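You operate a simulated robot arm through the tools that you are given. There is no shell and no other tool.

The job below is to be done with a simulated two-armed robot. You get a single attempt, and the scene is never put back.

## Task
Start the pump and test the motor in reverse at 40 Nm.
Fine: start it once; hold the load till the screen gives a result, then load to 0 and the lever to Stop; throttles and valves stay.

It is judged by the outcome, as a careful person would: the job done as asked, and still so three seconds after it is handed in. It fails if anything else is knocked over, pushed out of place, dropped, spilled or broken.

## Robot
Two 7-joint arms with fingered hands on one trunk that stands fixed in place. Base frame: the origin is at the foot of the trunk, x ahead of it, y to its left, z up; the work surface is at about z = 0.895. Lengths are in m, angles in degrees, forces in N, time in s.
The left shoulder is at [0.083, 0.17, 1.171], the right one opposite. With the tool pointing down near the work surface each hand reaches from about 0.34 to 0.78 m from the base axis, measured 20 degrees to its own side. Payload 4 kg a hand.
The tool frame of a hand sits at the grasp point between the pads (the TCP): z along the fingers, y along the line on which they close. The tips reach 0.026 m beyond it. The gripper opens to 0.132 m; its body begins 0.073 m behind the TCP. The gripper is a hand of 4 fingers: y runs from the thumb to the fingers, the wrist lies at [0, 0, -0.224] in the tool frame, and closing takes about 1.5 s.
Orientation is told as [roll, pitch, yaw] about the base's x, y, z axes, in that order, counted from this pose: with the fingers straight down and closing along the base's y, the tool's x points along the base's -x, its y along +y and its z along -z.

## Interface
- The arms move only by the tool drive_tool. It takes "left_plan", "right_plan" or both (then of equal length, played together; a hand with none holds still); each is one flat list of numbers, 6 for each row, row after row: the turn, a rotation vector about the base's x, y, z in degrees, then the shift along the base's x, y, z in m. In form: [rx, ry, rz, x, y, z, rx, ry, rz, x, y, z, ...]. A call has 1 to 20 rows; each row is the pose to reach, as a shift and turn from the pose commanded when the call began. "left_hand" and "right_hand" are, for a hand that has rows, the gripper command, from -1 (shut) to 1 (fully open), values between in proportion, set as the call begins (left out, the last holds). A row lasts 0.2 s, in which the tool goes at most 0.05 m and 8.6 degrees; a call with a longer step from one row to the next is refused whole, and so is a gripper value outside its range. Where a pose cannot be reached the arm comes as near as it can. A force on the tool above 40 N (or 10 N above the force at the start of the call, whichever is more), or a blocked arm, ends the call early, and 0.2 s more pass. Each finger travels about 0.108 m/s and halts on what it meets, pressing with about 26 N; the grip force reading is that of the motor and also rises with nothing between the fingers. The clock runs only during rows and for 0.2 s after the last one: add rows that repeat a pose to give the fingers time. The reply holds the time, the measured pose of the TCP, the force on the tool along the base axes, the opening and the grip force, in the units named above and with some noise, with the torque about the TCP (base axes, N m) and any sound that the robot's microphone picked up.
- Cameras (640 x 400 px; columns grow to the right, rows downward): "scene" is now at [0.1688, 0.0133, 1.3296]; the picture's right is [0.07, -1.00, 0.00], its down [-0.62, -0.04, -0.78] and it looks along [0.78, 0.05, -0.63] (base axes); focal length 317 px, centre (320, 200). "left" rides on the left gripper at [-0.073, 0.006, -0.094] in its tool frame; the picture's right is [-0.08, -1.00, 0.00], its down [0.79, -0.06, -0.62] and it looks along [0.61, -0.05, 0.79] (tool axes); focal length 230 px, centre (320, 200). "right" rides on the right gripper at [0.073, 0.006, -0.094] in its tool frame; the picture's right is [-0.08, 1.00, 0.00], its down [-0.79, -0.06, -0.62] and it looks along [-0.61, -0.05, 0.79] (tool axes); focal length 230 px, centre (320, 200). There is no depth. A picture from a camera that has moved, and an enlarged one, comes with that camera's place and axes in the base frame and with its lens. The place of the scene camera against the robot may be out by one fixed shift of up to 0.025 m in any direction.
- camera(camera): a new picture of that camera. No time passes.
- raise_lower(by): moves the trunk up (or, below 0, down) by that many m; the arms and the scene camera ride with it, the base frame stays. It gives what a move gives, with no picture.
- curl_fingers(finger1, finger2, finger3, thumb_bend, hand): sets how far each is bent, from 0 (flat) to 1 (curled in); at 0.3 the hand is open as for a grip, at 0.7 the pads meet at the TCP. One left out holds its place. A second passes; each finger stops where it meets its share of the squeeze, and holds until it gets a number again. A gripper value or a shape takes the hand back. It gives what a move gives, with no picture; readings hold the bend of each and the force on the fingers (four entries, about 0 where the hand has none), thumb and palm.
- hand_shape(shape, hand): the hand has 4 fingers and takes this shape, open, in about a second: jaw (thumb against the fingers, like two jaws); tri (thumb and two fingers); tip (a fingertip pinch); poke (one finger out to press); point (the index stretched); flat (the hand flat); cup (the hand cupped); fist (a fist). The gripper value then closes the fingers along that shape, each until it touches; the sizes above hold for jaw. It gives what a move gives, with no picture.
- pan_tilt(pan, tilt): turns the head with the scene camera to pan (to the left, within 80 degrees either way) and tilt (down, from -29 to 69), counted from straight ahead of the robot (the tilt from the chest, where the trunk bows). It gives what a move gives.
- enlarge(camera, box): a new picture of the part [left, top, right, bottom] of that camera's present view, enlarged. No time passes.
- close_job(): hands the job in; it is judged then, once.

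Nothing tells you positions but the pictures and the camera data. Unless the task says otherwise, let go and move clear before handing in.

The tools are called after "Request:" as name(argument=value, ...) on one line, values as JSON. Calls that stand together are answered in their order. drive_tool: Moves the arms, as the interface text tells. Its arguments: {"type":"object","properties":{"left_plan":{"type":"array","items":{"type":"number"}},"left_hand":{"type":"number"},"right_plan":{"type":"array","items":{"type":"number"}},"right_hand":{"type":"number"}},"required":[]} The other tools are called the same way: raise_lower (by) moves the trunk up or down; hand_shape (shape, hand) gives the hand a shape; curl_fingers (finger1, finger2, finger3, thumb_bend, hand) moves the fingers one by one; pan_tilt (pan, tilt) turns the head that bears the scene camera; camera (camera) takes a picture; enlarge (camera, box) takes an enlarged picture of a part of a camera's view; close_job () hands the job in.

At the start:

```text
time_s: 0.0
left_tool_pos: [0.5078, 0.2141, 1.1296]
left_tool_rot: [0.0, 0.0, 0.0]
left_ft_force: [0.7, 0.2, 0.5]
left_torque: [0.01, -0.01, 0.02]
left_opening: 0.1318
left_grip_force: 0.1
left_shape: jaw
left_bend: [0.3, 0.3, 0.3, 0.3]
left_finger forces: [0.0, 0.0, 0.0, 0.0, 0.0, 0.0]
right_tool_pos: [0.5063, -0.2442, 1.1064]
right_tool_rot: [0.0, 0.0, 0.1]
right_ft_force: [-0.1, -1.3, -0.6]
right_torque: [-0.02, 0.0, 0.0]
right_opening: 0.1319
right_grip_force: 0.1
right_shape: jaw
right_bend: [0.3, 0.3, 0.3, 0.3]
right_finger forces: [0.0, 0.0, 0.1, 0.0, 0.1, 0.0]
trunk travel left (down, up): [-0.185, 0.166]
head pan, tilt (commanded): [3.9, 38.7]
```

scene: 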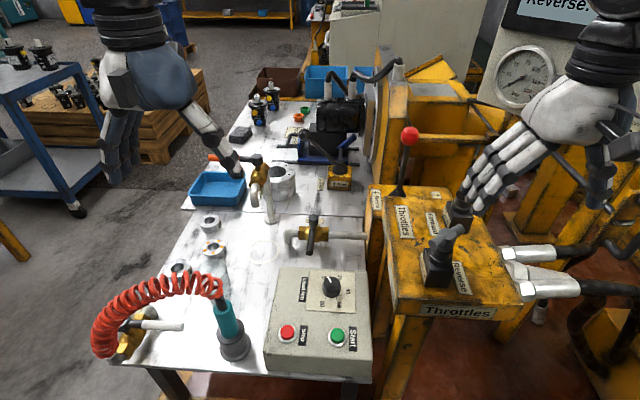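
right: 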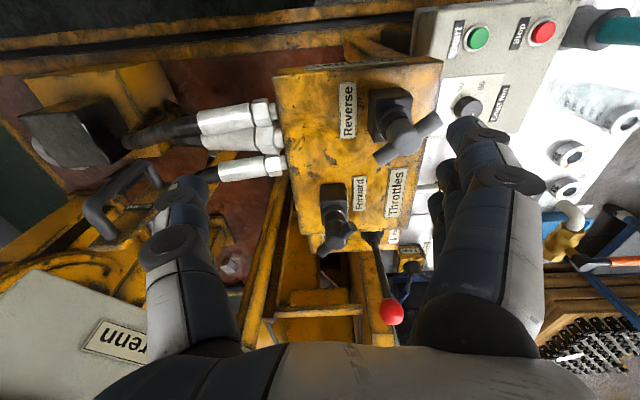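
left: 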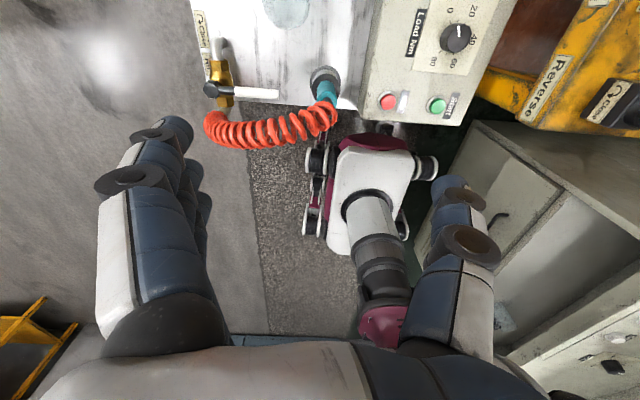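

I see a bench with a control box (Stop red, Start green, Load Nm knob), a yellow throttle block, and a lever with a red ball. I'll look closer at each before moving.

Request:
enlarge(camera="scene", box=[240, 250, 400, 390])

Request:
enlarge(camera="scene", box=[350, 100, 530, 330])

Request:
enlarge(camera="scene", box=[440, 0, 640, 130])

Request:
enlarge(camera="right", box=[260, 50, 460, 340])

Request:
enlarge(camera="left", box=[360, 0, 640, 140])

```text
2.86 times, centred on (320, 320) of scene
camera zoom: at [0.1688, 0.0133, 1.3296], right [0.07, -1.0, 0.0], down [-0.62, -0.04, -0.78], along [0.78, 0.05, -0.63], focal length 906 px, centre (320, -143)
```

zoom: 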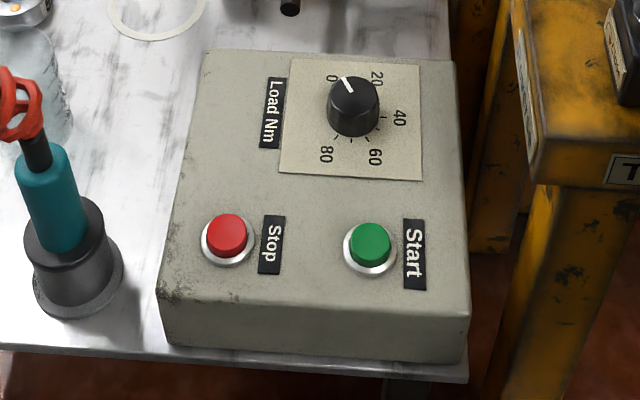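

```text
1.74 times, centred on (440, 215) of scene
camera zoom: at [0.1688, 0.0133, 1.3296], right [0.07, -1.0, 0.0], down [-0.62, -0.04, -0.78], along [0.78, 0.05, -0.63], focal length 551 px, centre (111, 174)
```

zoom: 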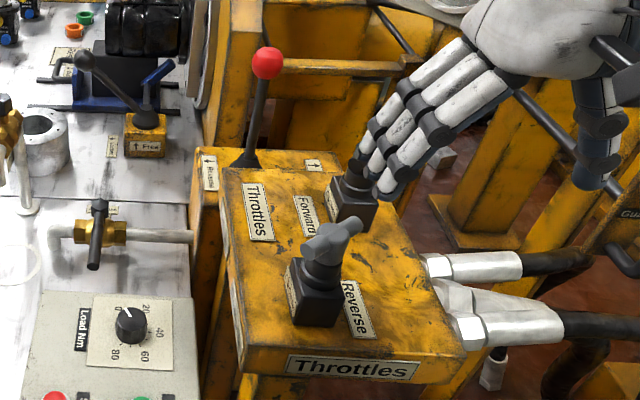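

```text
3.08 times, centred on (540, 65) of scene
camera zoom: at [0.1688, 0.0133, 1.3296], right [0.07, -1.0, 0.0], down [-0.62, -0.04, -0.78], along [0.78, 0.05, -0.63], focal length 975 px, centre (-357, 615)
```

zoom: 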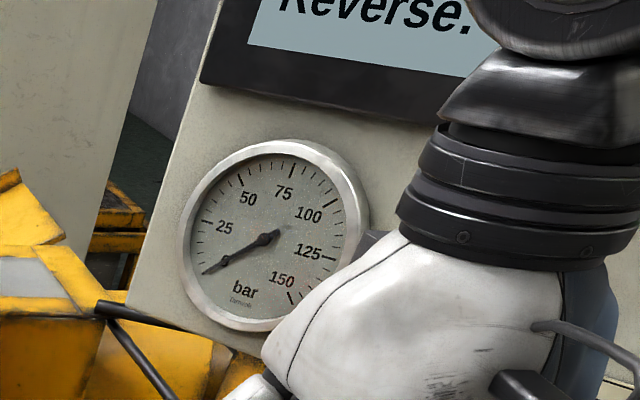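

```text
1.38 times, centred on (360, 195) of right
camera zoom: at [0.4334, -0.2377, 1.2013], right [0.08, 1.0, 0.0], down [0.79, -0.06, 0.62], along [0.61, -0.05, -0.79], focal length 317 px, centre (265, 207)
```

zoom: 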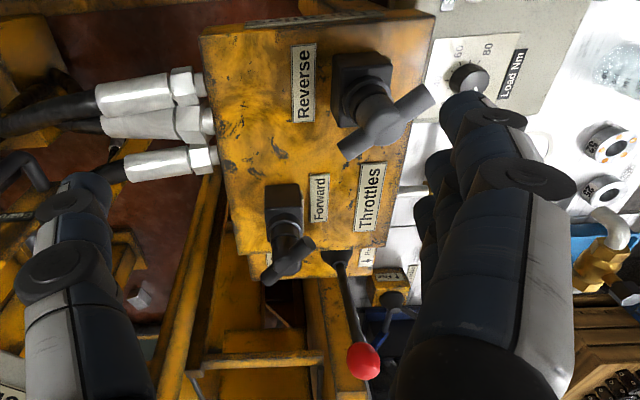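

```text
2.29 times, centred on (500, 70) of left
camera zoom: at [0.5814, 0.2194, 1.2218], right [0.08, -1.0, 0.0], down [-0.79, -0.06, 0.62], along [-0.61, -0.05, -0.79], focal length 526 px, centre (-91, 497)
```

zoom: 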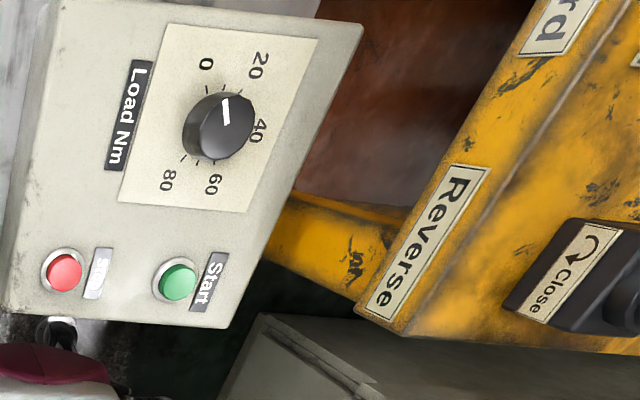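

The screen is partly hidden and the lever's labels are small. I'll turn the head to read the screen and zoom in on the lever's base.

Request:
enlarge(camera="scene", box=[360, 110, 450, 220])

Request:
enlarge(camera="scene", box=[280, 60, 400, 200])

Request:
enlarge(camera="right", box=[340, 200, 440, 340])

Request:
pan_tilt(pan=-30, tilt=15)

Request:
camera(camera="scene")

```text
3.64 times, centred on (405, 165) of scene
camera zoom: at [0.1688, 0.0133, 1.3296], right [0.07, -1.0, 0.0], down [-0.62, -0.04, -0.78], along [0.78, 0.05, -0.63], focal length 1152 px, centre (11, 327)
```

zoom: 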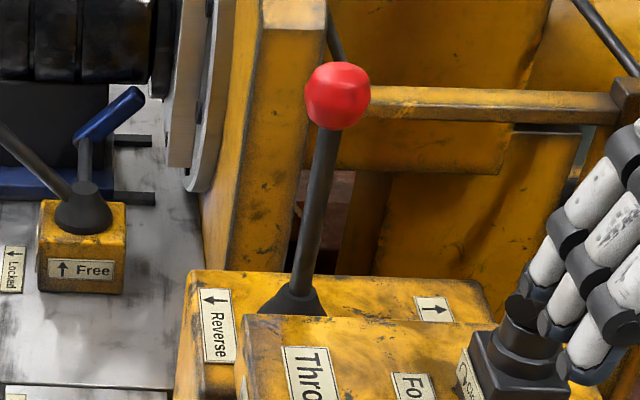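

```text
2.86 times, centred on (340, 130) of scene
camera zoom: at [0.1688, 0.0133, 1.3296], right [0.07, -1.0, 0.0], down [-0.62, -0.04, -0.78], along [0.78, 0.05, -0.63], focal length 906 px, centre (263, 400)
```

zoom: 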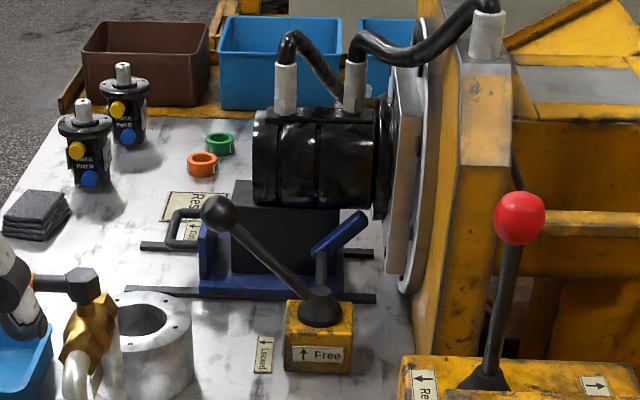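

```text
2.86 times, centred on (390, 270) of right
camera zoom: at [0.4334, -0.2377, 1.2013], right [0.08, 1.0, 0.0], down [0.79, -0.06, 0.62], along [0.61, -0.05, -0.79], focal length 657 px, centre (120, 0)
```

zoom: 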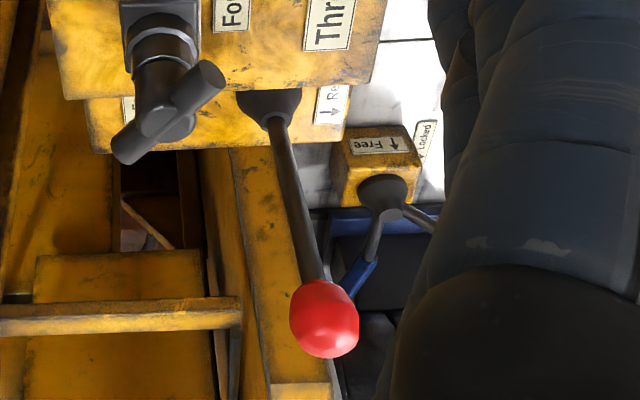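

```text
time_s: 1.0
left_tool_pos: [0.5078, 0.215, 1.1306]
left_tool_rot: [0.0, 0.1, 0.0]
left_ft_force: [-1.2, -0.4, 0.0]
left_torque: [-0.02, -0.03, 0.01]
left_opening: 0.1317
left_grip_force: 0.1
left_shape: jaw
left_bend: [0.3, 0.3, 0.3, 0.3]
left_finger forces: [0.1, 0.0, 0.0, 0.1, 0.0, 0.0]
right_tool_pos: [0.5049, -0.2445, 1.1074]
right_tool_rot: [-0.1, 0.1, -0.1]
right_ft_force: [-0.3, -0.8, -0.1]
right_torque: [0.05, 0.03, -0.02]
right_opening: 0.1318
right_grip_force: 0.1
right_shape: jaw
right_bend: [0.3, 0.3, 0.3, 0.3]
right_finger forces: [0.1, 0.0, 0.0, 0.0, 0.1, 0.1]
trunk travel left (down, up): [-0.185, 0.166]
head pan, tilt (commanded): [-30.0, 15.0]
```

```text
taken
camera scene: at [0.1641, -0.0391, 1.3672], right [-0.5, -0.87, 0.0], down [-0.22, 0.13, -0.97], along [0.84, -0.48, -0.26], focal length 317 px, centre (320, 200)
```

scene: 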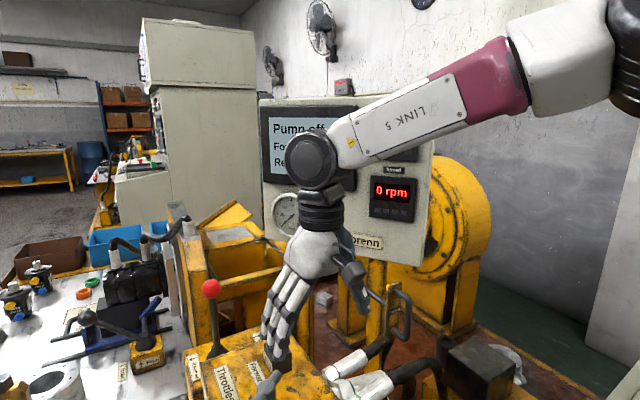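

The pump is off and my right arm hides most of the screen. I'll check the space at the right before I move that arm aside.

Request:
enlarge(camera="scene", box=[240, 80, 440, 260])

Request:
pan_tilt(pan=-45, tilt=45)

Request:
camera(camera="scene")

```text
2.22 times, centred on (340, 170) of scene
camera zoom: at [0.1641, -0.0391, 1.3672], right [-0.5, -0.87, 0.0], down [-0.22, 0.13, -0.97], along [0.84, -0.48, -0.26], focal length 704 px, centre (276, 267)
```

zoom: 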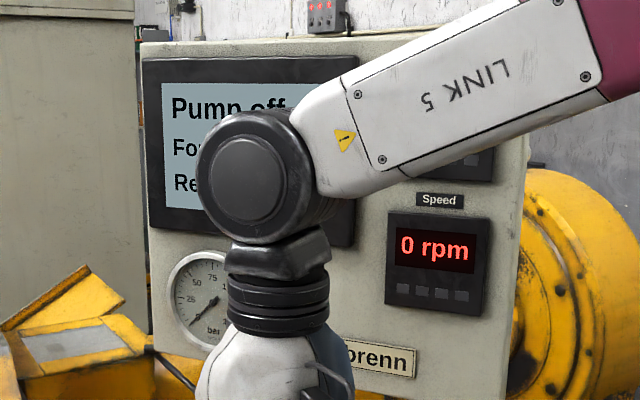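

```text
time_s: 1.9
left_tool_pos: [0.5087, 0.2139, 1.1298]
left_tool_rot: [0.0, 0.0, 0.1]
left_ft_force: [0.0, 0.5, -0.2]
left_torque: [0.0, -0.01, -0.01]
left_opening: 0.1317
left_grip_force: 0.0
left_shape: jaw
left_bend: [0.3, 0.3, 0.3, 0.3]
left_finger forces: [0.0, 0.0, 0.1, 0.1, 0.0, 0.0]
right_tool_pos: [0.5059, -0.2437, 1.1065]
right_tool_rot: [0.0, 0.0, 0.0]
right_ft_force: [0.1, 0.1, 0.2]
right_torque: [0.01, 0.0, -0.01]
right_opening: 0.1317
right_grip_force: 0.1
right_shape: jaw
right_bend: [0.3, 0.3, 0.3, 0.3]
right_finger forces: [0.1, 0.0, 0.1, 0.0, 0.1, 0.0]
trunk travel left (down, up): [-0.185, 0.166]
head pan, tilt (commanded): [-45.0, 45.0]
```

```text
taken
camera scene: at [0.1407, -0.05, 1.3205], right [-0.71, -0.71, 0.0], down [-0.5, 0.5, -0.71], along [0.5, -0.5, -0.71], focal length 317 px, centre (320, 200)
```

scene: 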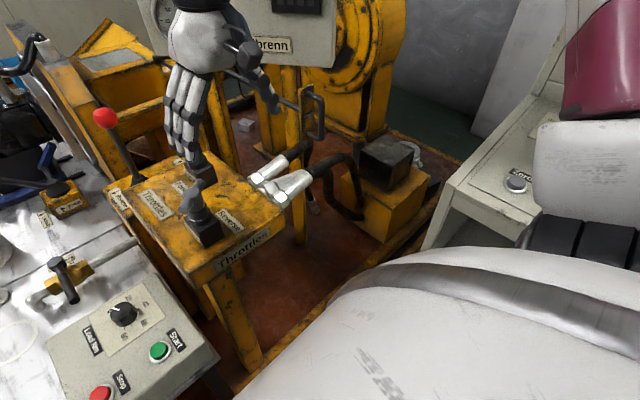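

The space to the right and behind the right hand is clear. I'll lift it slightly and draw it back and to the right so the screen can be read.

Request:
drive_tool(right_plan=[0, 0, 0, 0, 0, 0.03, 0, 0, 0, -0.02, -0.04, 0.03, 0, 0, 0, -0.04, -0.08, 0.03, 0, 0, 0, -0.06, -0.12, 0.03, 0, 0, 0, -0.08, -0.16, 0.03, 0, 0, 0, -0.1, -0.19, 0.03])

Request:
pan_tilt(pan=-25, tilt=15)

Request:
camera(camera="scene")

Request:
camera(camera="right")

```text
time_s: 3.3
left_tool_pos: [0.5087, 0.214, 1.1294]
left_tool_rot: [-0.1, 0.0, 0.1]
left_ft_force: [-0.2, 0.2, 0.1]
left_torque: [-0.01, 0.01, -0.04]
left_opening: 0.1316
left_grip_force: 0.0
left_shape: jaw
left_bend: [0.3, 0.3, 0.3, 0.3]
left_finger forces: [0.1, 0.0, 0.0, 0.0, 0.0, 0.0]
right_tool_pos: [0.4037, -0.4353, 1.1357]
right_tool_rot: [-0.1, 0.0, 0.0]
right_ft_force: [-0.7, 0.5, -0.2]
right_torque: [-0.01, -0.03, 0.01]
right_opening: 0.1318
right_grip_force: 0.0
right_shape: jaw
right_bend: [0.3, 0.3, 0.3, 0.3]
right_finger forces: [0.0, 0.0, 0.0, 0.0, 0.0, 0.0]
trunk travel left (down, up): [-0.185, 0.166]
head pan, tilt (commanded): [-45.0, 45.0]
```

```text
time_s: 4.3
left_tool_pos: [0.508, 0.2142, 1.129]
left_tool_rot: [0.0, -0.1, -0.1]
left_ft_force: [-0.3, 0.9, -0.3]
left_torque: [0.01, 0.0, 0.01]
left_opening: 0.1319
left_grip_force: 0.1
left_shape: jaw
left_bend: [0.3, 0.3, 0.3, 0.3]
left_finger forces: [0.1, 0.0, 0.0, 0.0, 0.0, 0.0]
right_tool_pos: [0.4046, -0.4347, 1.138]
right_tool_rot: [0.0, 0.0, 0.0]
right_ft_force: [-0.3, 0.6, 0.2]
right_torque: [0.0, -0.03, 0.01]
right_opening: 0.1321
right_grip_force: 0.0
right_shape: jaw
right_bend: [0.3, 0.3, 0.3, 0.3]
right_finger forces: [0.0, 0.0, 0.0, 0.1, 0.0, 0.1]
trunk travel left (down, up): [-0.185, 0.166]
head pan, tilt (commanded): [-25.0, 15.0]
```

```text
taken
camera scene: at [0.1679, -0.0319, 1.3671], right [-0.42, -0.91, 0.0], down [-0.24, 0.11, -0.97], along [0.88, -0.41, -0.26], focal length 317 px, centre (320, 200)
```

scene: 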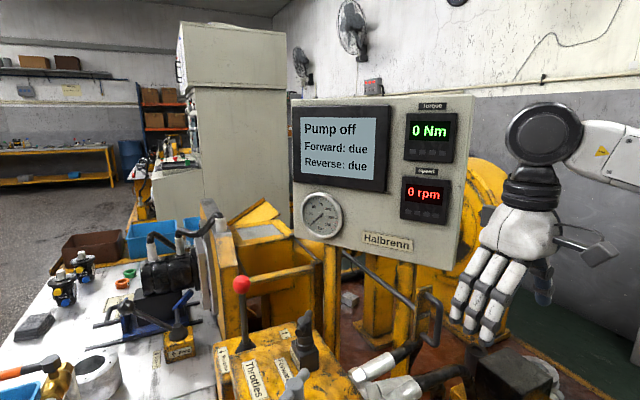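

```text
taken
camera right: at [0.3318, -0.4272, 1.2314], right [0.08, 1.0, 0.0], down [0.79, -0.06, 0.62], along [0.61, -0.05, -0.79], focal length 230 px, centre (320, 200)
```

right: 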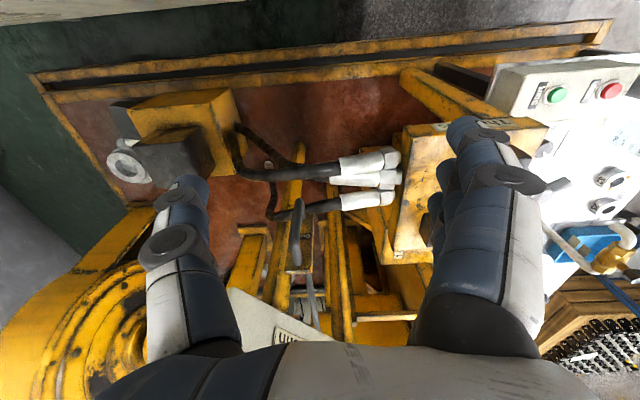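

The screen reads "Pump off, Forward: due, Reverse: due", with torque and speed both 0. I'll zoom in on the clamp lever, the guard, and the lever and throttle labels.

Request:
pan_tilt(pan=-25, tilt=38)

Request:
camera(camera="scene")

Request:
enlarge(camera="scene", box=[200, 60, 360, 200])

Request:
enlarge(camera="scene", box=[330, 60, 490, 200])

Request:
enlarge(camera="scene", box=[80, 20, 240, 160])

```text
time_s: 5.2
left_tool_pos: [0.5086, 0.215, 1.1304]
left_tool_rot: [0.0, -0.1, 0.1]
left_ft_force: [-0.1, 0.5, -0.7]
left_torque: [0.03, 0.01, 0.02]
left_opening: 0.1318
left_grip_force: 0.0
left_shape: jaw
left_bend: [0.3, 0.3, 0.3, 0.3]
left_finger forces: [0.0, 0.0, 0.0, 0.1, 0.0, 0.0]
right_tool_pos: [0.4047, -0.434, 1.1371]
right_tool_rot: [0.0, 0.0, 0.0]
right_ft_force: [0.5, -0.3, 0.7]
right_torque: [0.01, -0.02, 0.01]
right_opening: 0.1318
right_grip_force: 0.0
right_shape: jaw
right_bend: [0.3, 0.3, 0.3, 0.3]
right_finger forces: [0.0, 0.0, 0.0, 0.0, 0.0, 0.1]
trunk travel left (down, up): [-0.185, 0.166]
head pan, tilt (commanded): [-25.0, 38.0]
```

```text
taken
camera scene: at [0.1614, -0.029, 1.3307], right [-0.42, -0.91, 0.0], down [-0.56, 0.26, -0.79], along [0.71, -0.33, -0.62], focal length 317 px, centre (320, 200)
```

scene: 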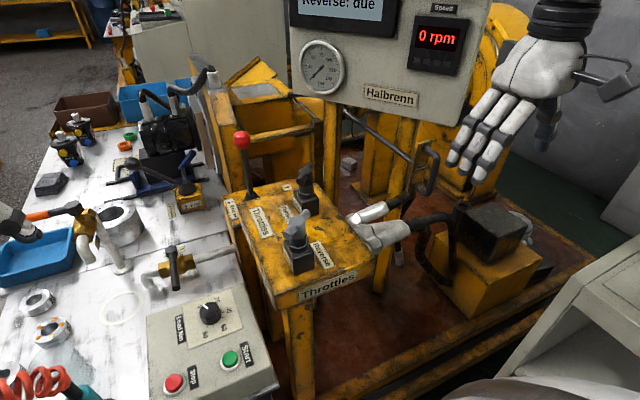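

```text
2.86 times, centred on (280, 130) of scene
camera zoom: at [0.1614, -0.029, 1.3307], right [-0.42, -0.91, 0.0], down [-0.56, 0.26, -0.79], along [0.71, -0.33, -0.62], focal length 906 px, centre (434, 400)
```

zoom: 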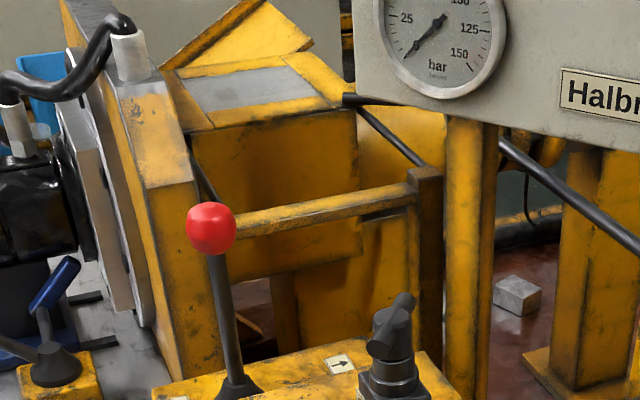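

```text
2.86 times, centred on (410, 130) of scene
camera zoom: at [0.1614, -0.029, 1.3307], right [-0.42, -0.91, 0.0], down [-0.56, 0.26, -0.79], along [0.71, -0.33, -0.62], focal length 906 px, centre (63, 400)
```

zoom: 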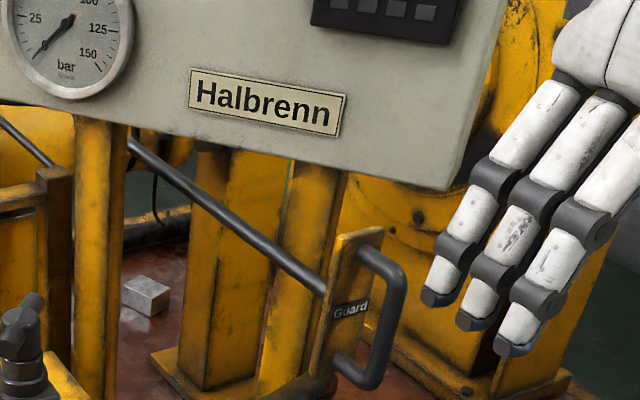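

```text
2.86 times, centred on (160, 90) of scene
camera zoom: at [0.1614, -0.029, 1.3307], right [-0.42, -0.91, 0.0], down [-0.56, 0.26, -0.79], along [0.71, -0.33, -0.62], focal length 906 px, centre (777, 514)
```

zoom: 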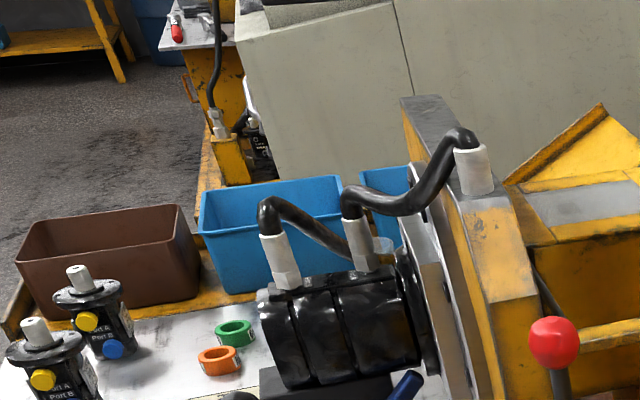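

There is a guard handle on a rail, and a clamp marked Locked and Free. I'll look at both from a better angle, along with the arrows beside the main lever.

Request:
pan_tilt(pan=3.9, tilt=30)

Request:
camera(camera="scene")

Request:
enlarge(camera="scene", box=[270, 160, 370, 260])

Request:
enlarge(camera="scene", box=[360, 170, 500, 280])

Request:
enlarge(camera="scene", box=[440, 70, 640, 240])

Request:
enlarge(camera="scene", box=[240, 90, 380, 200])

```text
time_s: 6.1
left_tool_pos: [0.5077, 0.2144, 1.1296]
left_tool_rot: [0.0, 0.0, 0.0]
left_ft_force: [-0.6, 0.0, -0.2]
left_torque: [0.03, 0.02, 0.01]
left_opening: 0.1318
left_grip_force: 0.0
left_shape: jaw
left_bend: [0.3, 0.3, 0.3, 0.3]
left_finger forces: [0.0, 0.0, 0.1, 0.0, 0.0, 0.0]
right_tool_pos: [0.4042, -0.4331, 1.1367]
right_tool_rot: [0.0, 0.0, 0.0]
right_ft_force: [-0.3, 0.0, -0.6]
right_torque: [-0.01, 0.01, 0.01]
right_opening: 0.1318
right_grip_force: 0.0
right_shape: jaw
right_bend: [0.3, 0.3, 0.3, 0.3]
right_finger forces: [0.0, 0.0, 0.0, 0.0, 0.0, 0.1]
trunk travel left (down, up): [-0.185, 0.166]
head pan, tilt (commanded): [3.9, 30.0]
```

```text
taken
camera scene: at [0.1734, 0.0136, 1.343], right [0.07, -1.0, 0.0], down [-0.5, -0.03, -0.87], along [0.86, 0.06, -0.5], focal length 317 px, centre (320, 200)
```

scene: 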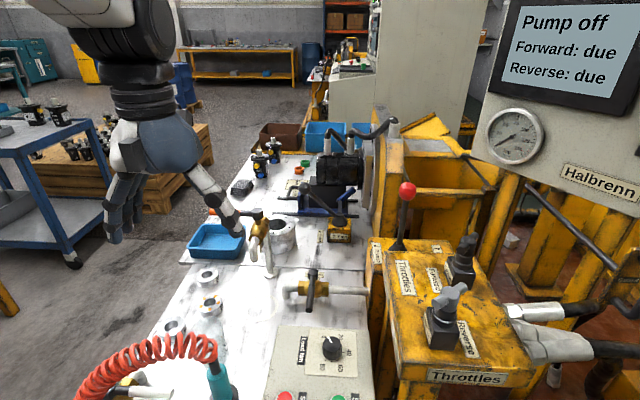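

```text
4.00 times, centred on (320, 210) of scene
camera zoom: at [0.1734, 0.0136, 1.343], right [0.07, -1.0, 0.0], down [-0.5, -0.03, -0.87], along [0.86, 0.06, -0.5], focal length 1268 px, centre (320, 160)
```

zoom: 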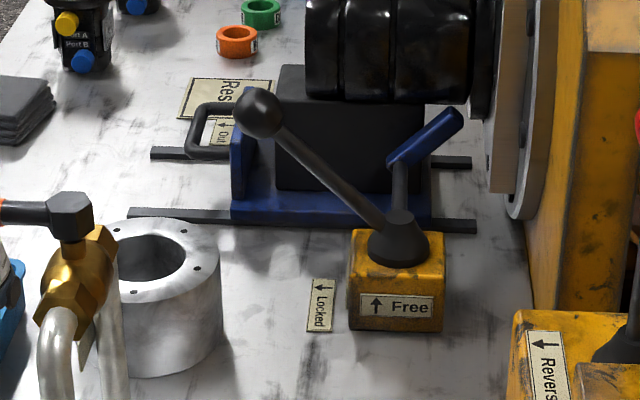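

```text
3.64 times, centred on (430, 225) of scene
camera zoom: at [0.1734, 0.0136, 1.343], right [0.07, -1.0, 0.0], down [-0.5, -0.03, -0.87], along [0.86, 0.06, -0.5], focal length 1152 px, centre (-80, 109)
```

zoom: 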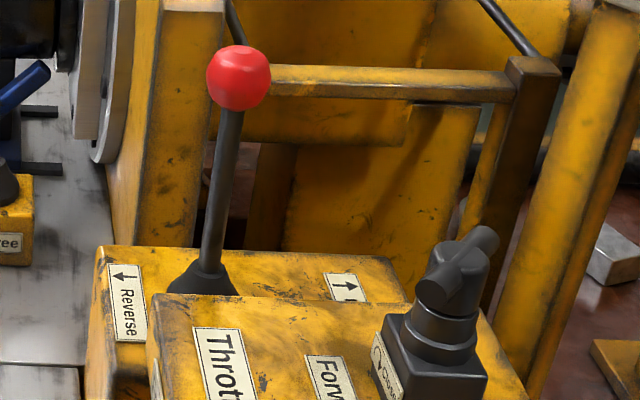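

```text
2.35 times, centred on (540, 155) of scene
camera zoom: at [0.1734, 0.0136, 1.343], right [0.07, -1.0, 0.0], down [-0.5, -0.03, -0.87], along [0.86, 0.06, -0.5], focal length 746 px, centre (-198, 306)
```

zoom: 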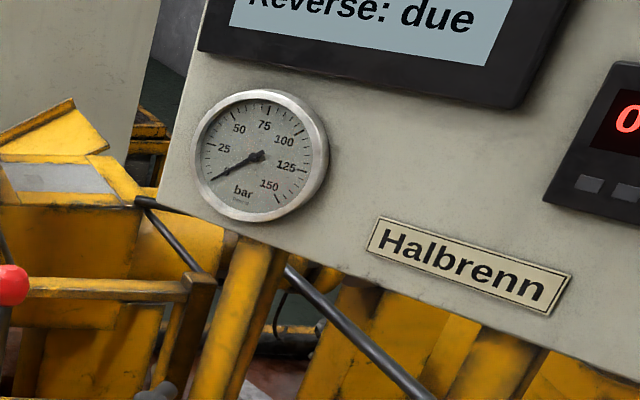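

```text
3.64 times, centred on (310, 145) of scene
camera zoom: at [0.1734, 0.0136, 1.343], right [0.07, -1.0, 0.0], down [-0.5, -0.03, -0.87], along [0.86, 0.06, -0.5], focal length 1152 px, centre (356, 400)
```

zoom: 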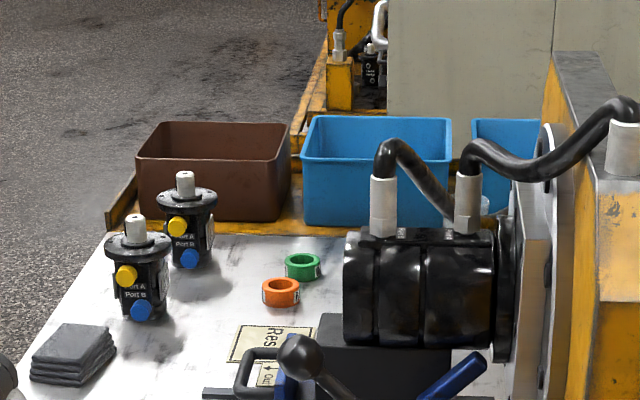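

The clamp lever leans toward "Locked", and the main lever looks upright, with Reverse to the left. I'll check the guard and throttle area through the right wrist camera.

Request:
enlarge(camera="right", box=[200, 150, 460, 345])

Request:
enlarge(camera="right", box=[100, 80, 420, 280])

Request:
pan_tilt(pan=-40, tilt=30)

Request:
camera(camera="scene")

Request:
enlarge(camera="scene", box=[120, 80, 400, 280])

```text
2.05 times, centred on (330, 248) of right
camera zoom: at [0.3318, -0.4273, 1.2314], right [0.08, 1.0, 0.0], down [0.79, -0.06, 0.62], along [0.61, -0.05, -0.79], focal length 472 px, centre (300, 103)
```

zoom: 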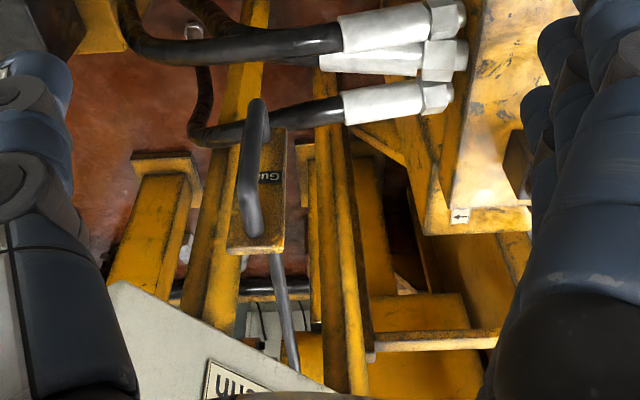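

```text
2.00 times, centred on (260, 180) of right
camera zoom: at [0.3318, -0.4273, 1.2314], right [0.08, 1.0, 0.0], down [0.79, -0.06, 0.62], along [0.61, -0.05, -0.79], focal length 460 px, centre (440, 240)
```

zoom: 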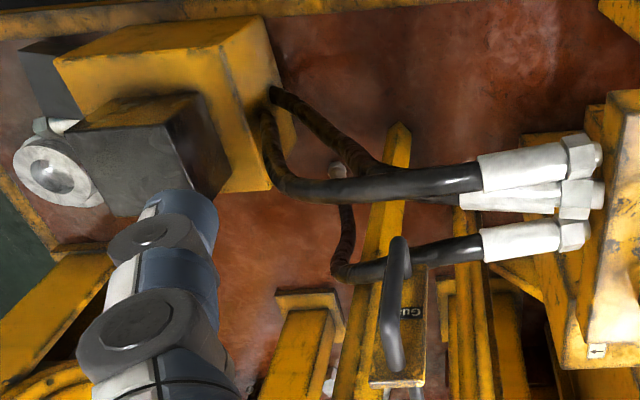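

```text
time_s: 7.2
left_tool_pos: [0.5082, 0.2149, 1.1308]
left_tool_rot: [0.0, 0.0, 0.0]
left_ft_force: [-0.5, 0.4, 0.4]
left_torque: [-0.03, -0.01, -0.04]
left_opening: 0.1318
left_grip_force: 0.0
left_shape: jaw
left_bend: [0.3, 0.3, 0.3, 0.3]
left_finger forces: [0.0, 0.0, 0.1, 0.0, 0.0, 0.0]
right_tool_pos: [0.4041, -0.4341, 1.1364]
right_tool_rot: [-0.1, 0.1, 0.0]
right_ft_force: [0.2, -0.4, 0.5]
right_torque: [0.02, 0.0, 0.0]
right_opening: 0.1319
right_grip_force: 0.0
right_shape: jaw
right_bend: [0.3, 0.3, 0.3, 0.3]
right_finger forces: [0.0, 0.0, 0.1, 0.1, 0.1, 0.0]
trunk travel left (down, up): [-0.185, 0.166]
head pan, tilt (commanded): [-40.0, 30.0]
```

```text
taken
camera scene: at [0.1525, -0.0506, 1.343], right [-0.64, -0.77, 0.0], down [-0.38, 0.32, -0.87], along [0.66, -0.56, -0.5], focal length 317 px, centre (320, 200)
```

scene: 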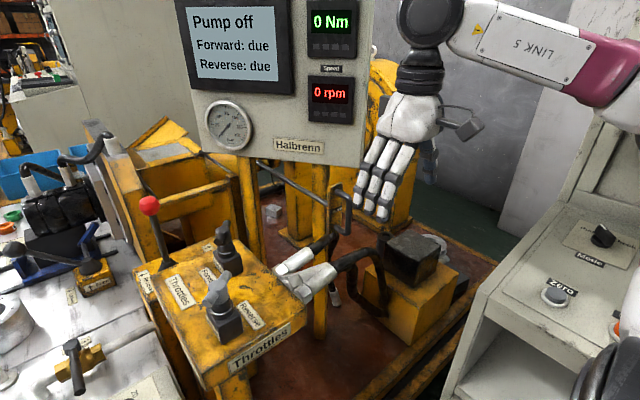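

```text
2.00 times, centred on (260, 180) of scene
camera zoom: at [0.1525, -0.0506, 1.343], right [-0.64, -0.77, 0.0], down [-0.38, 0.32, -0.87], along [0.66, -0.56, -0.5], focal length 634 px, centre (440, 240)
```

zoom: 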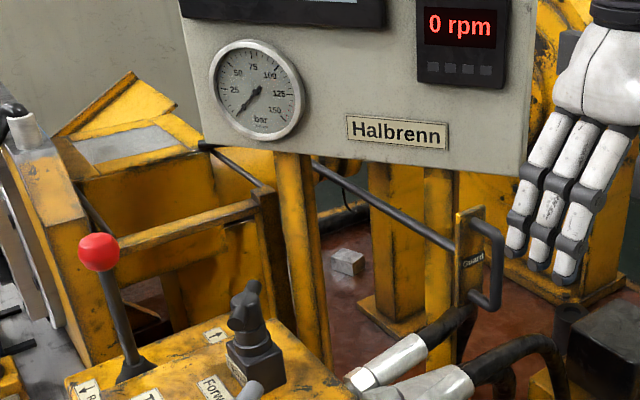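

The guard handle is joined by a rod to the yellow cover, and there is another console on the right with Zero and Mode. I'll look at that console and at the cover from higher up.

Request:
pan_tilt(pan=-70, tilt=40)

Request:
camera(camera="scene")

Request:
pan_tilt(pan=-10, tilt=20)

Request:
camera(camera="scene")

Request:
enlarge(camera="scene", box=[260, 140, 440, 270])

```text
time_s: 8.2
left_tool_pos: [0.5079, 0.2148, 1.1291]
left_tool_rot: [0.0, 0.0, 0.0]
left_ft_force: [0.8, 0.7, 0.3]
left_torque: [-0.05, 0.01, 0.01]
left_opening: 0.1319
left_grip_force: 0.1
left_shape: jaw
left_bend: [0.3, 0.3, 0.3, 0.3]
left_finger forces: [0.0, 0.0, 0.0, 0.0, 0.1, 0.0]
right_tool_pos: [0.4046, -0.4326, 1.1353]
right_tool_rot: [0.0, 0.0, 0.1]
right_ft_force: [0.0, -0.6, -0.1]
right_torque: [-0.02, 0.01, 0.0]
right_opening: 0.132
right_grip_force: 0.1
right_shape: jaw
right_bend: [0.3, 0.3, 0.3, 0.3]
right_finger forces: [0.1, 0.0, 0.1, 0.0, 0.1, 0.0]
trunk travel left (down, up): [-0.185, 0.166]
head pan, tilt (commanded): [-70.0, 40.0]
```

```text
taken
camera scene: at [0.1123, -0.0724, 1.3277], right [-0.94, -0.34, 0.0], down [-0.22, 0.6, -0.77], along [0.26, -0.72, -0.64], focal length 317 px, centre (320, 200)
```

scene: 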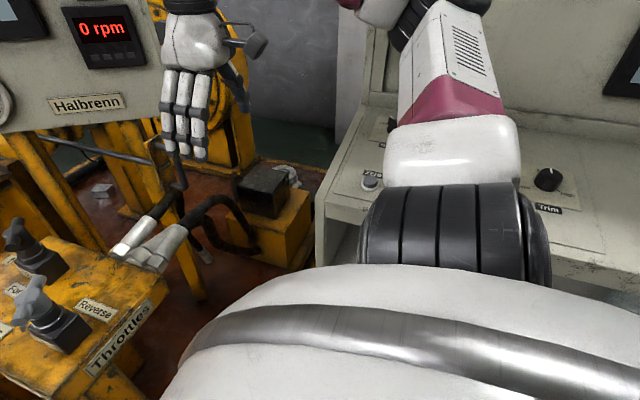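

```text
time_s: 9.5
left_tool_pos: [0.5088, 0.2136, 1.1302]
left_tool_rot: [0.1, 0.1, -0.1]
left_ft_force: [-0.8, 0.0, 0.0]
left_torque: [0.03, -0.02, -0.01]
left_opening: 0.1318
left_grip_force: 0.0
left_shape: jaw
left_bend: [0.3, 0.3, 0.3, 0.3]
left_finger forces: [0.0, 0.0, 0.1, 0.0, 0.0, 0.0]
right_tool_pos: [0.4048, -0.4331, 1.1377]
right_tool_rot: [0.0, 0.0, -0.1]
right_ft_force: [-0.5, -0.1, 1.1]
right_torque: [0.01, 0.01, 0.01]
right_opening: 0.132
right_grip_force: 0.1
right_shape: jaw
right_bend: [0.3, 0.3, 0.3, 0.3]
right_finger forces: [0.0, 0.0, 0.0, 0.0, 0.0, 0.0]
trunk travel left (down, up): [-0.185, 0.166]
head pan, tilt (commanded): [-10.0, 20.0]
```

```text
taken
camera scene: at [0.1749, -0.0088, 1.3591], right [-0.17, -0.98, 0.0], down [-0.34, 0.06, -0.94], along [0.93, -0.16, -0.34], focal length 317 px, centre (320, 200)
```

scene: 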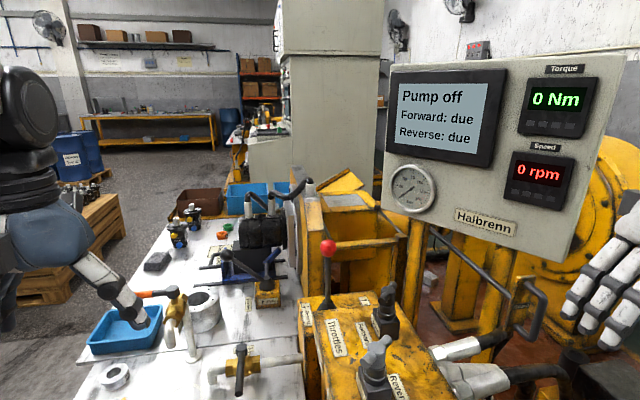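

```text
3.08 times, centred on (350, 205) of scene
camera zoom: at [0.1749, -0.0088, 1.3591], right [-0.17, -0.98, 0.0], down [-0.34, 0.06, -0.94], along [0.93, -0.16, -0.34], focal length 975 px, centre (228, 185)
```

zoom: 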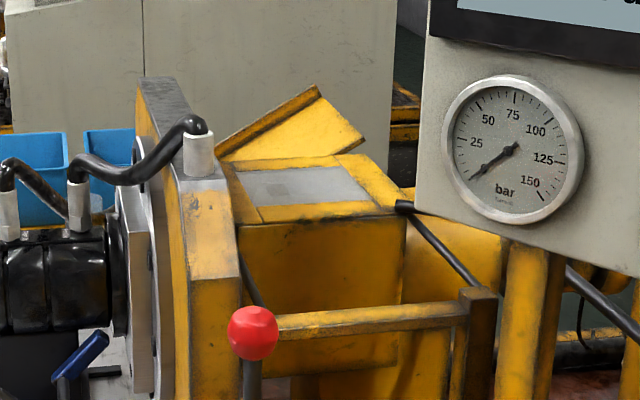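

The guard hood sits against the flange over the coupling, so it looks closed, and the motor clamp is locked. By triangulation Start is near (0.476, -0.005, 0.778), the load knob near (0.576, 0.009, 0.777) and the lever ball near (0.834, -0.147, 1.0). I'll set the left hand to poke in free air and see where the finger ends up.

Request:
hand_shape(hand="left", shape="poke")

Request:
camera(camera="left")

Request:
pan_tilt(pan=25, tilt=30)

Request:
camera(camera="scene")

```text
time_s: 10.4
left_tool_pos: [0.5082, 0.2135, 1.1291]
left_tool_rot: [0.0, 0.0, -0.1]
left_ft_force: [-0.3, 0.2, -0.2]
left_torque: [-0.02, -0.01, 0.0]
left_opening: 0.0
left_grip_force: 0.0
left_shape: poke
left_bend: [1.0, 1.0, 1.0, 0.46]
left_finger forces: [0.1, 0.1, 0.0, 0.0, 0.0, 0.0]
right_tool_pos: [0.4034, -0.4333, 1.1365]
right_tool_rot: [0.1, 0.0, -0.1]
right_ft_force: [-0.2, 0.2, 0.5]
right_torque: [0.01, 0.01, 0.0]
right_opening: 0.1318
right_grip_force: 0.0
right_shape: jaw
right_bend: [0.3, 0.3, 0.3, 0.3]
right_finger forces: [0.0, 0.0, 0.1, 0.0, 0.0, 0.0]
trunk travel left (down, up): [-0.185, 0.166]
head pan, tilt (commanded): [-10.0, 20.0]
```

```text
taken
camera left: at [0.5814, 0.2194, 1.2218], right [0.08, -1.0, 0.0], down [-0.79, -0.06, 0.62], along [-0.61, -0.05, -0.79], focal length 230 px, centre (320, 200)
```

left: 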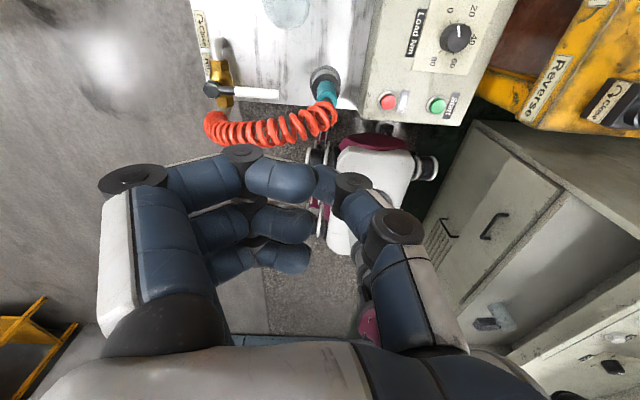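

```text
time_s: 11.4
left_tool_pos: [0.5077, 0.2143, 1.1299]
left_tool_rot: [-0.1, 0.0, 0.0]
left_ft_force: [-0.4, -0.6, 0.0]
left_torque: [0.0, 0.01, -0.05]
left_opening: 0.0
left_grip_force: 0.1
left_shape: poke
left_bend: [1.0, 1.0, 1.0, 0.46]
left_finger forces: [0.0, 0.0, 0.1, 0.0, 0.0, 0.0]
right_tool_pos: [0.4043, -0.4334, 1.136]
right_tool_rot: [0.0, 0.0, 0.1]
right_ft_force: [0.3, 0.7, 0.3]
right_torque: [0.02, 0.0, -0.01]
right_opening: 0.1317
right_grip_force: 0.2
right_shape: jaw
right_bend: [0.3, 0.3, 0.3, 0.3]
right_finger forces: [0.1, 0.0, 0.0, 0.0, 0.0, 0.0]
trunk travel left (down, up): [-0.185, 0.166]
head pan, tilt (commanded): [25.0, 30.0]
```

```text
taken
camera scene: at [0.1652, 0.0456, 1.343], right [0.42, -0.91, 0.0], down [-0.45, -0.21, -0.87], along [0.79, 0.37, -0.5], focal length 317 px, centre (320, 200)
```

scene: 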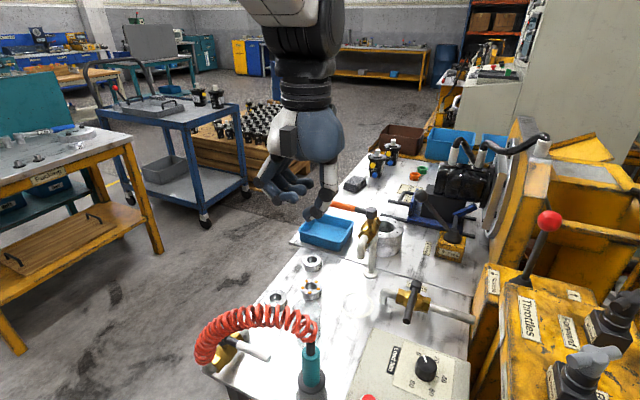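

In poke the three fingers curl and the thumb is left out. I'll try "point" to see if the index finger gives a straighter pusher.

Request:
hand_shape(hand="left", shape="point")

Request:
camera(camera="left")

Request:
enlarge(camera="scene", box=[220, 60, 400, 260])

```text
time_s: 12.3
left_tool_pos: [0.507, 0.213, 1.131]
left_tool_rot: [0.1, 0.1, 0.1]
left_ft_force: [0.8, -0.5, 0.1]
left_torque: [0.01, 0.0, 0.02]
left_opening: 0.1263
left_grip_force: 0.0
left_shape: point
left_bend: [0.28, 1.0, 1.0, 0.54]
left_finger forces: [0.1, 0.0, 0.0, 0.0, 0.0, 0.0]
right_tool_pos: [0.4034, -0.4332, 1.1372]
right_tool_rot: [-0.1, 0.0, 0.1]
right_ft_force: [-0.2, -0.7, 0.1]
right_torque: [-0.03, -0.02, 0.01]
right_opening: 0.132
right_grip_force: 0.1
right_shape: jaw
right_bend: [0.3, 0.3, 0.3, 0.3]
right_finger forces: [0.0, 0.0, 0.1, 0.0, 0.0, 0.0]
trunk travel left (down, up): [-0.185, 0.166]
head pan, tilt (commanded): [25.0, 30.0]
```

```text
taken
camera left: at [0.5814, 0.2194, 1.2218], right [0.08, -1.0, 0.0], down [-0.79, -0.06, 0.62], along [-0.61, -0.05, -0.79], focal length 230 px, centre (320, 200)
```

left: 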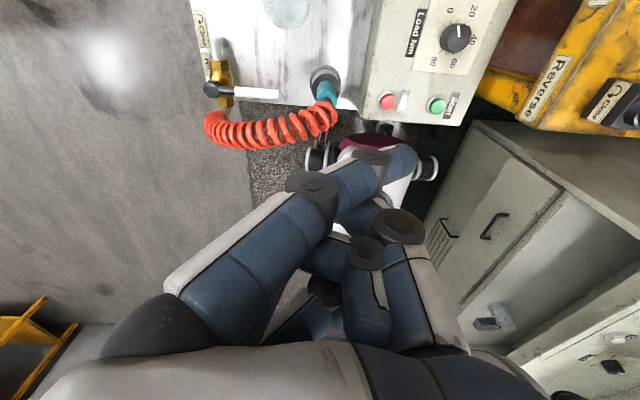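

```text
2.00 times, centred on (310, 160) of scene
camera zoom: at [0.1651, 0.0457, 1.343], right [0.42, -0.91, 0.0], down [-0.45, -0.21, -0.87], along [0.78, 0.37, -0.5], focal length 634 px, centre (340, 280)
```

zoom: 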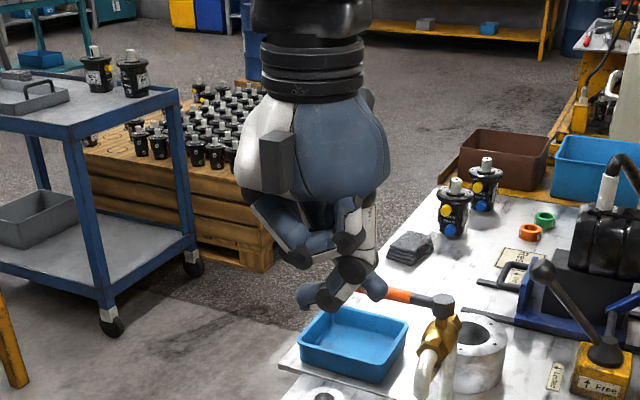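

Point leaves the index angled. I'll check "tip" and "tri" too, since the same shape might press the button and turn the knob.

Request:
hand_shape(hand="left", shape="tip")

Request:
camera(camera="left")

Request:
enlarge(camera="scene", box=[220, 60, 400, 260])

Request:
hand_shape(hand="left", shape="tri")

Request:
camera(camera="left")

Request:
enlarge(camera="scene", box=[220, 60, 400, 260])

```text
time_s: 13.2
left_tool_pos: [0.5083, 0.2152, 1.1297]
left_tool_rot: [0.0, -0.1, 0.0]
left_ft_force: [-0.6, -0.1, -0.4]
left_torque: [0.02, 0.0, -0.01]
left_opening: 0.132
left_grip_force: 0.1
left_shape: tip
left_bend: [0.0, 0.3, 0.0, 0.3]
left_finger forces: [0.0, 0.0, 0.1, 0.0, 0.0, 0.0]
right_tool_pos: [0.404, -0.4341, 1.1367]
right_tool_rot: [0.1, 0.0, 0.0]
right_ft_force: [0.4, -0.3, 0.4]
right_torque: [-0.01, -0.01, -0.02]
right_opening: 0.1318
right_grip_force: 0.1
right_shape: jaw
right_bend: [0.3, 0.3, 0.3, 0.3]
right_finger forces: [0.0, 0.0, 0.0, 0.1, 0.0, 0.0]
trunk travel left (down, up): [-0.185, 0.166]
head pan, tilt (commanded): [25.0, 30.0]
```

```text
taken
camera left: at [0.5815, 0.2194, 1.2218], right [0.08, -1.0, 0.0], down [-0.79, -0.06, 0.62], along [-0.61, -0.05, -0.79], focal length 230 px, centre (320, 200)
```

left: 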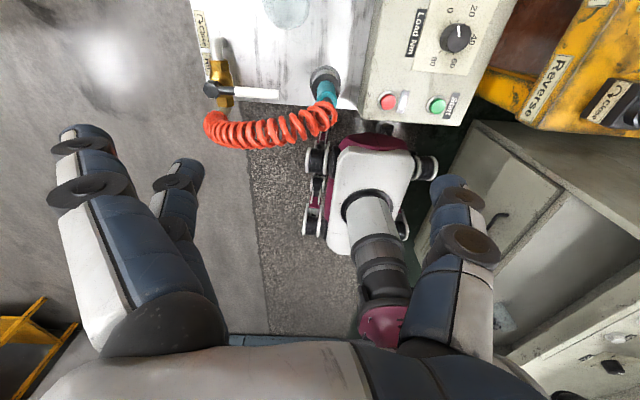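

```text
2.00 times, centred on (310, 160) of scene
camera zoom: at [0.1651, 0.0457, 1.343], right [0.42, -0.91, 0.0], down [-0.45, -0.21, -0.87], along [0.78, 0.37, -0.5], focal length 634 px, centre (340, 280)
```

zoom: 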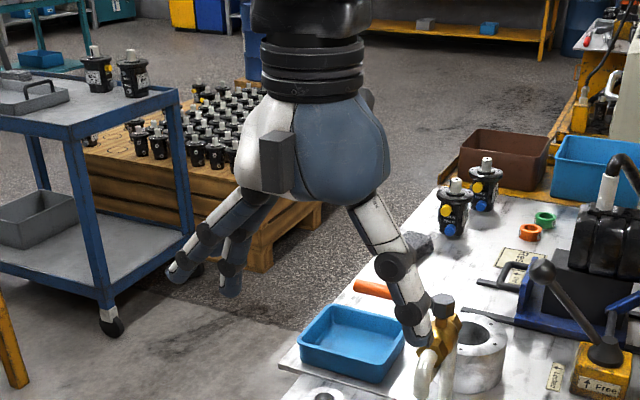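

```text
time_s: 14.1
left_tool_pos: [0.5078, 0.2147, 1.129]
left_tool_rot: [0.0, 0.0, 0.0]
left_ft_force: [0.3, -0.1, -0.2]
left_torque: [-0.01, -0.03, -0.01]
left_opening: 0.132
left_grip_force: 0.0
left_shape: tri
left_bend: [0.3, 0.3, 0.0, 0.3]
left_finger forces: [0.0, 0.0, 0.1, 0.1, 0.0, 0.1]
right_tool_pos: [0.4041, -0.4342, 1.1381]
right_tool_rot: [0.0, 0.0, 0.0]
right_ft_force: [-0.1, 0.4, -0.6]
right_torque: [0.0, -0.02, -0.01]
right_opening: 0.1317
right_grip_force: 0.2
right_shape: jaw
right_bend: [0.3, 0.3, 0.3, 0.3]
right_finger forces: [0.0, 0.1, 0.0, 0.0, 0.1, 0.1]
trunk travel left (down, up): [-0.185, 0.166]
head pan, tilt (commanded): [25.0, 30.0]
```

```text
taken
camera left: at [0.5814, 0.2194, 1.2218], right [0.08, -1.0, 0.0], down [-0.79, -0.06, 0.62], along [-0.61, -0.05, -0.79], focal length 230 px, centre (320, 200)
```

left: 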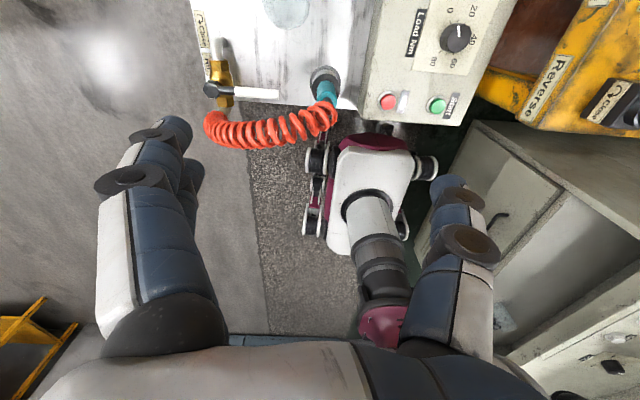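

```text
2.00 times, centred on (310, 160) of scene
camera zoom: at [0.1651, 0.0457, 1.343], right [0.42, -0.91, 0.0], down [-0.45, -0.21, -0.87], along [0.78, 0.37, -0.5], focal length 634 px, centre (340, 280)
```

zoom: 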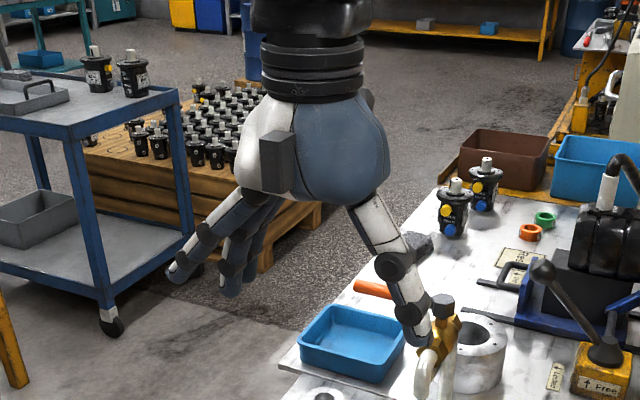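

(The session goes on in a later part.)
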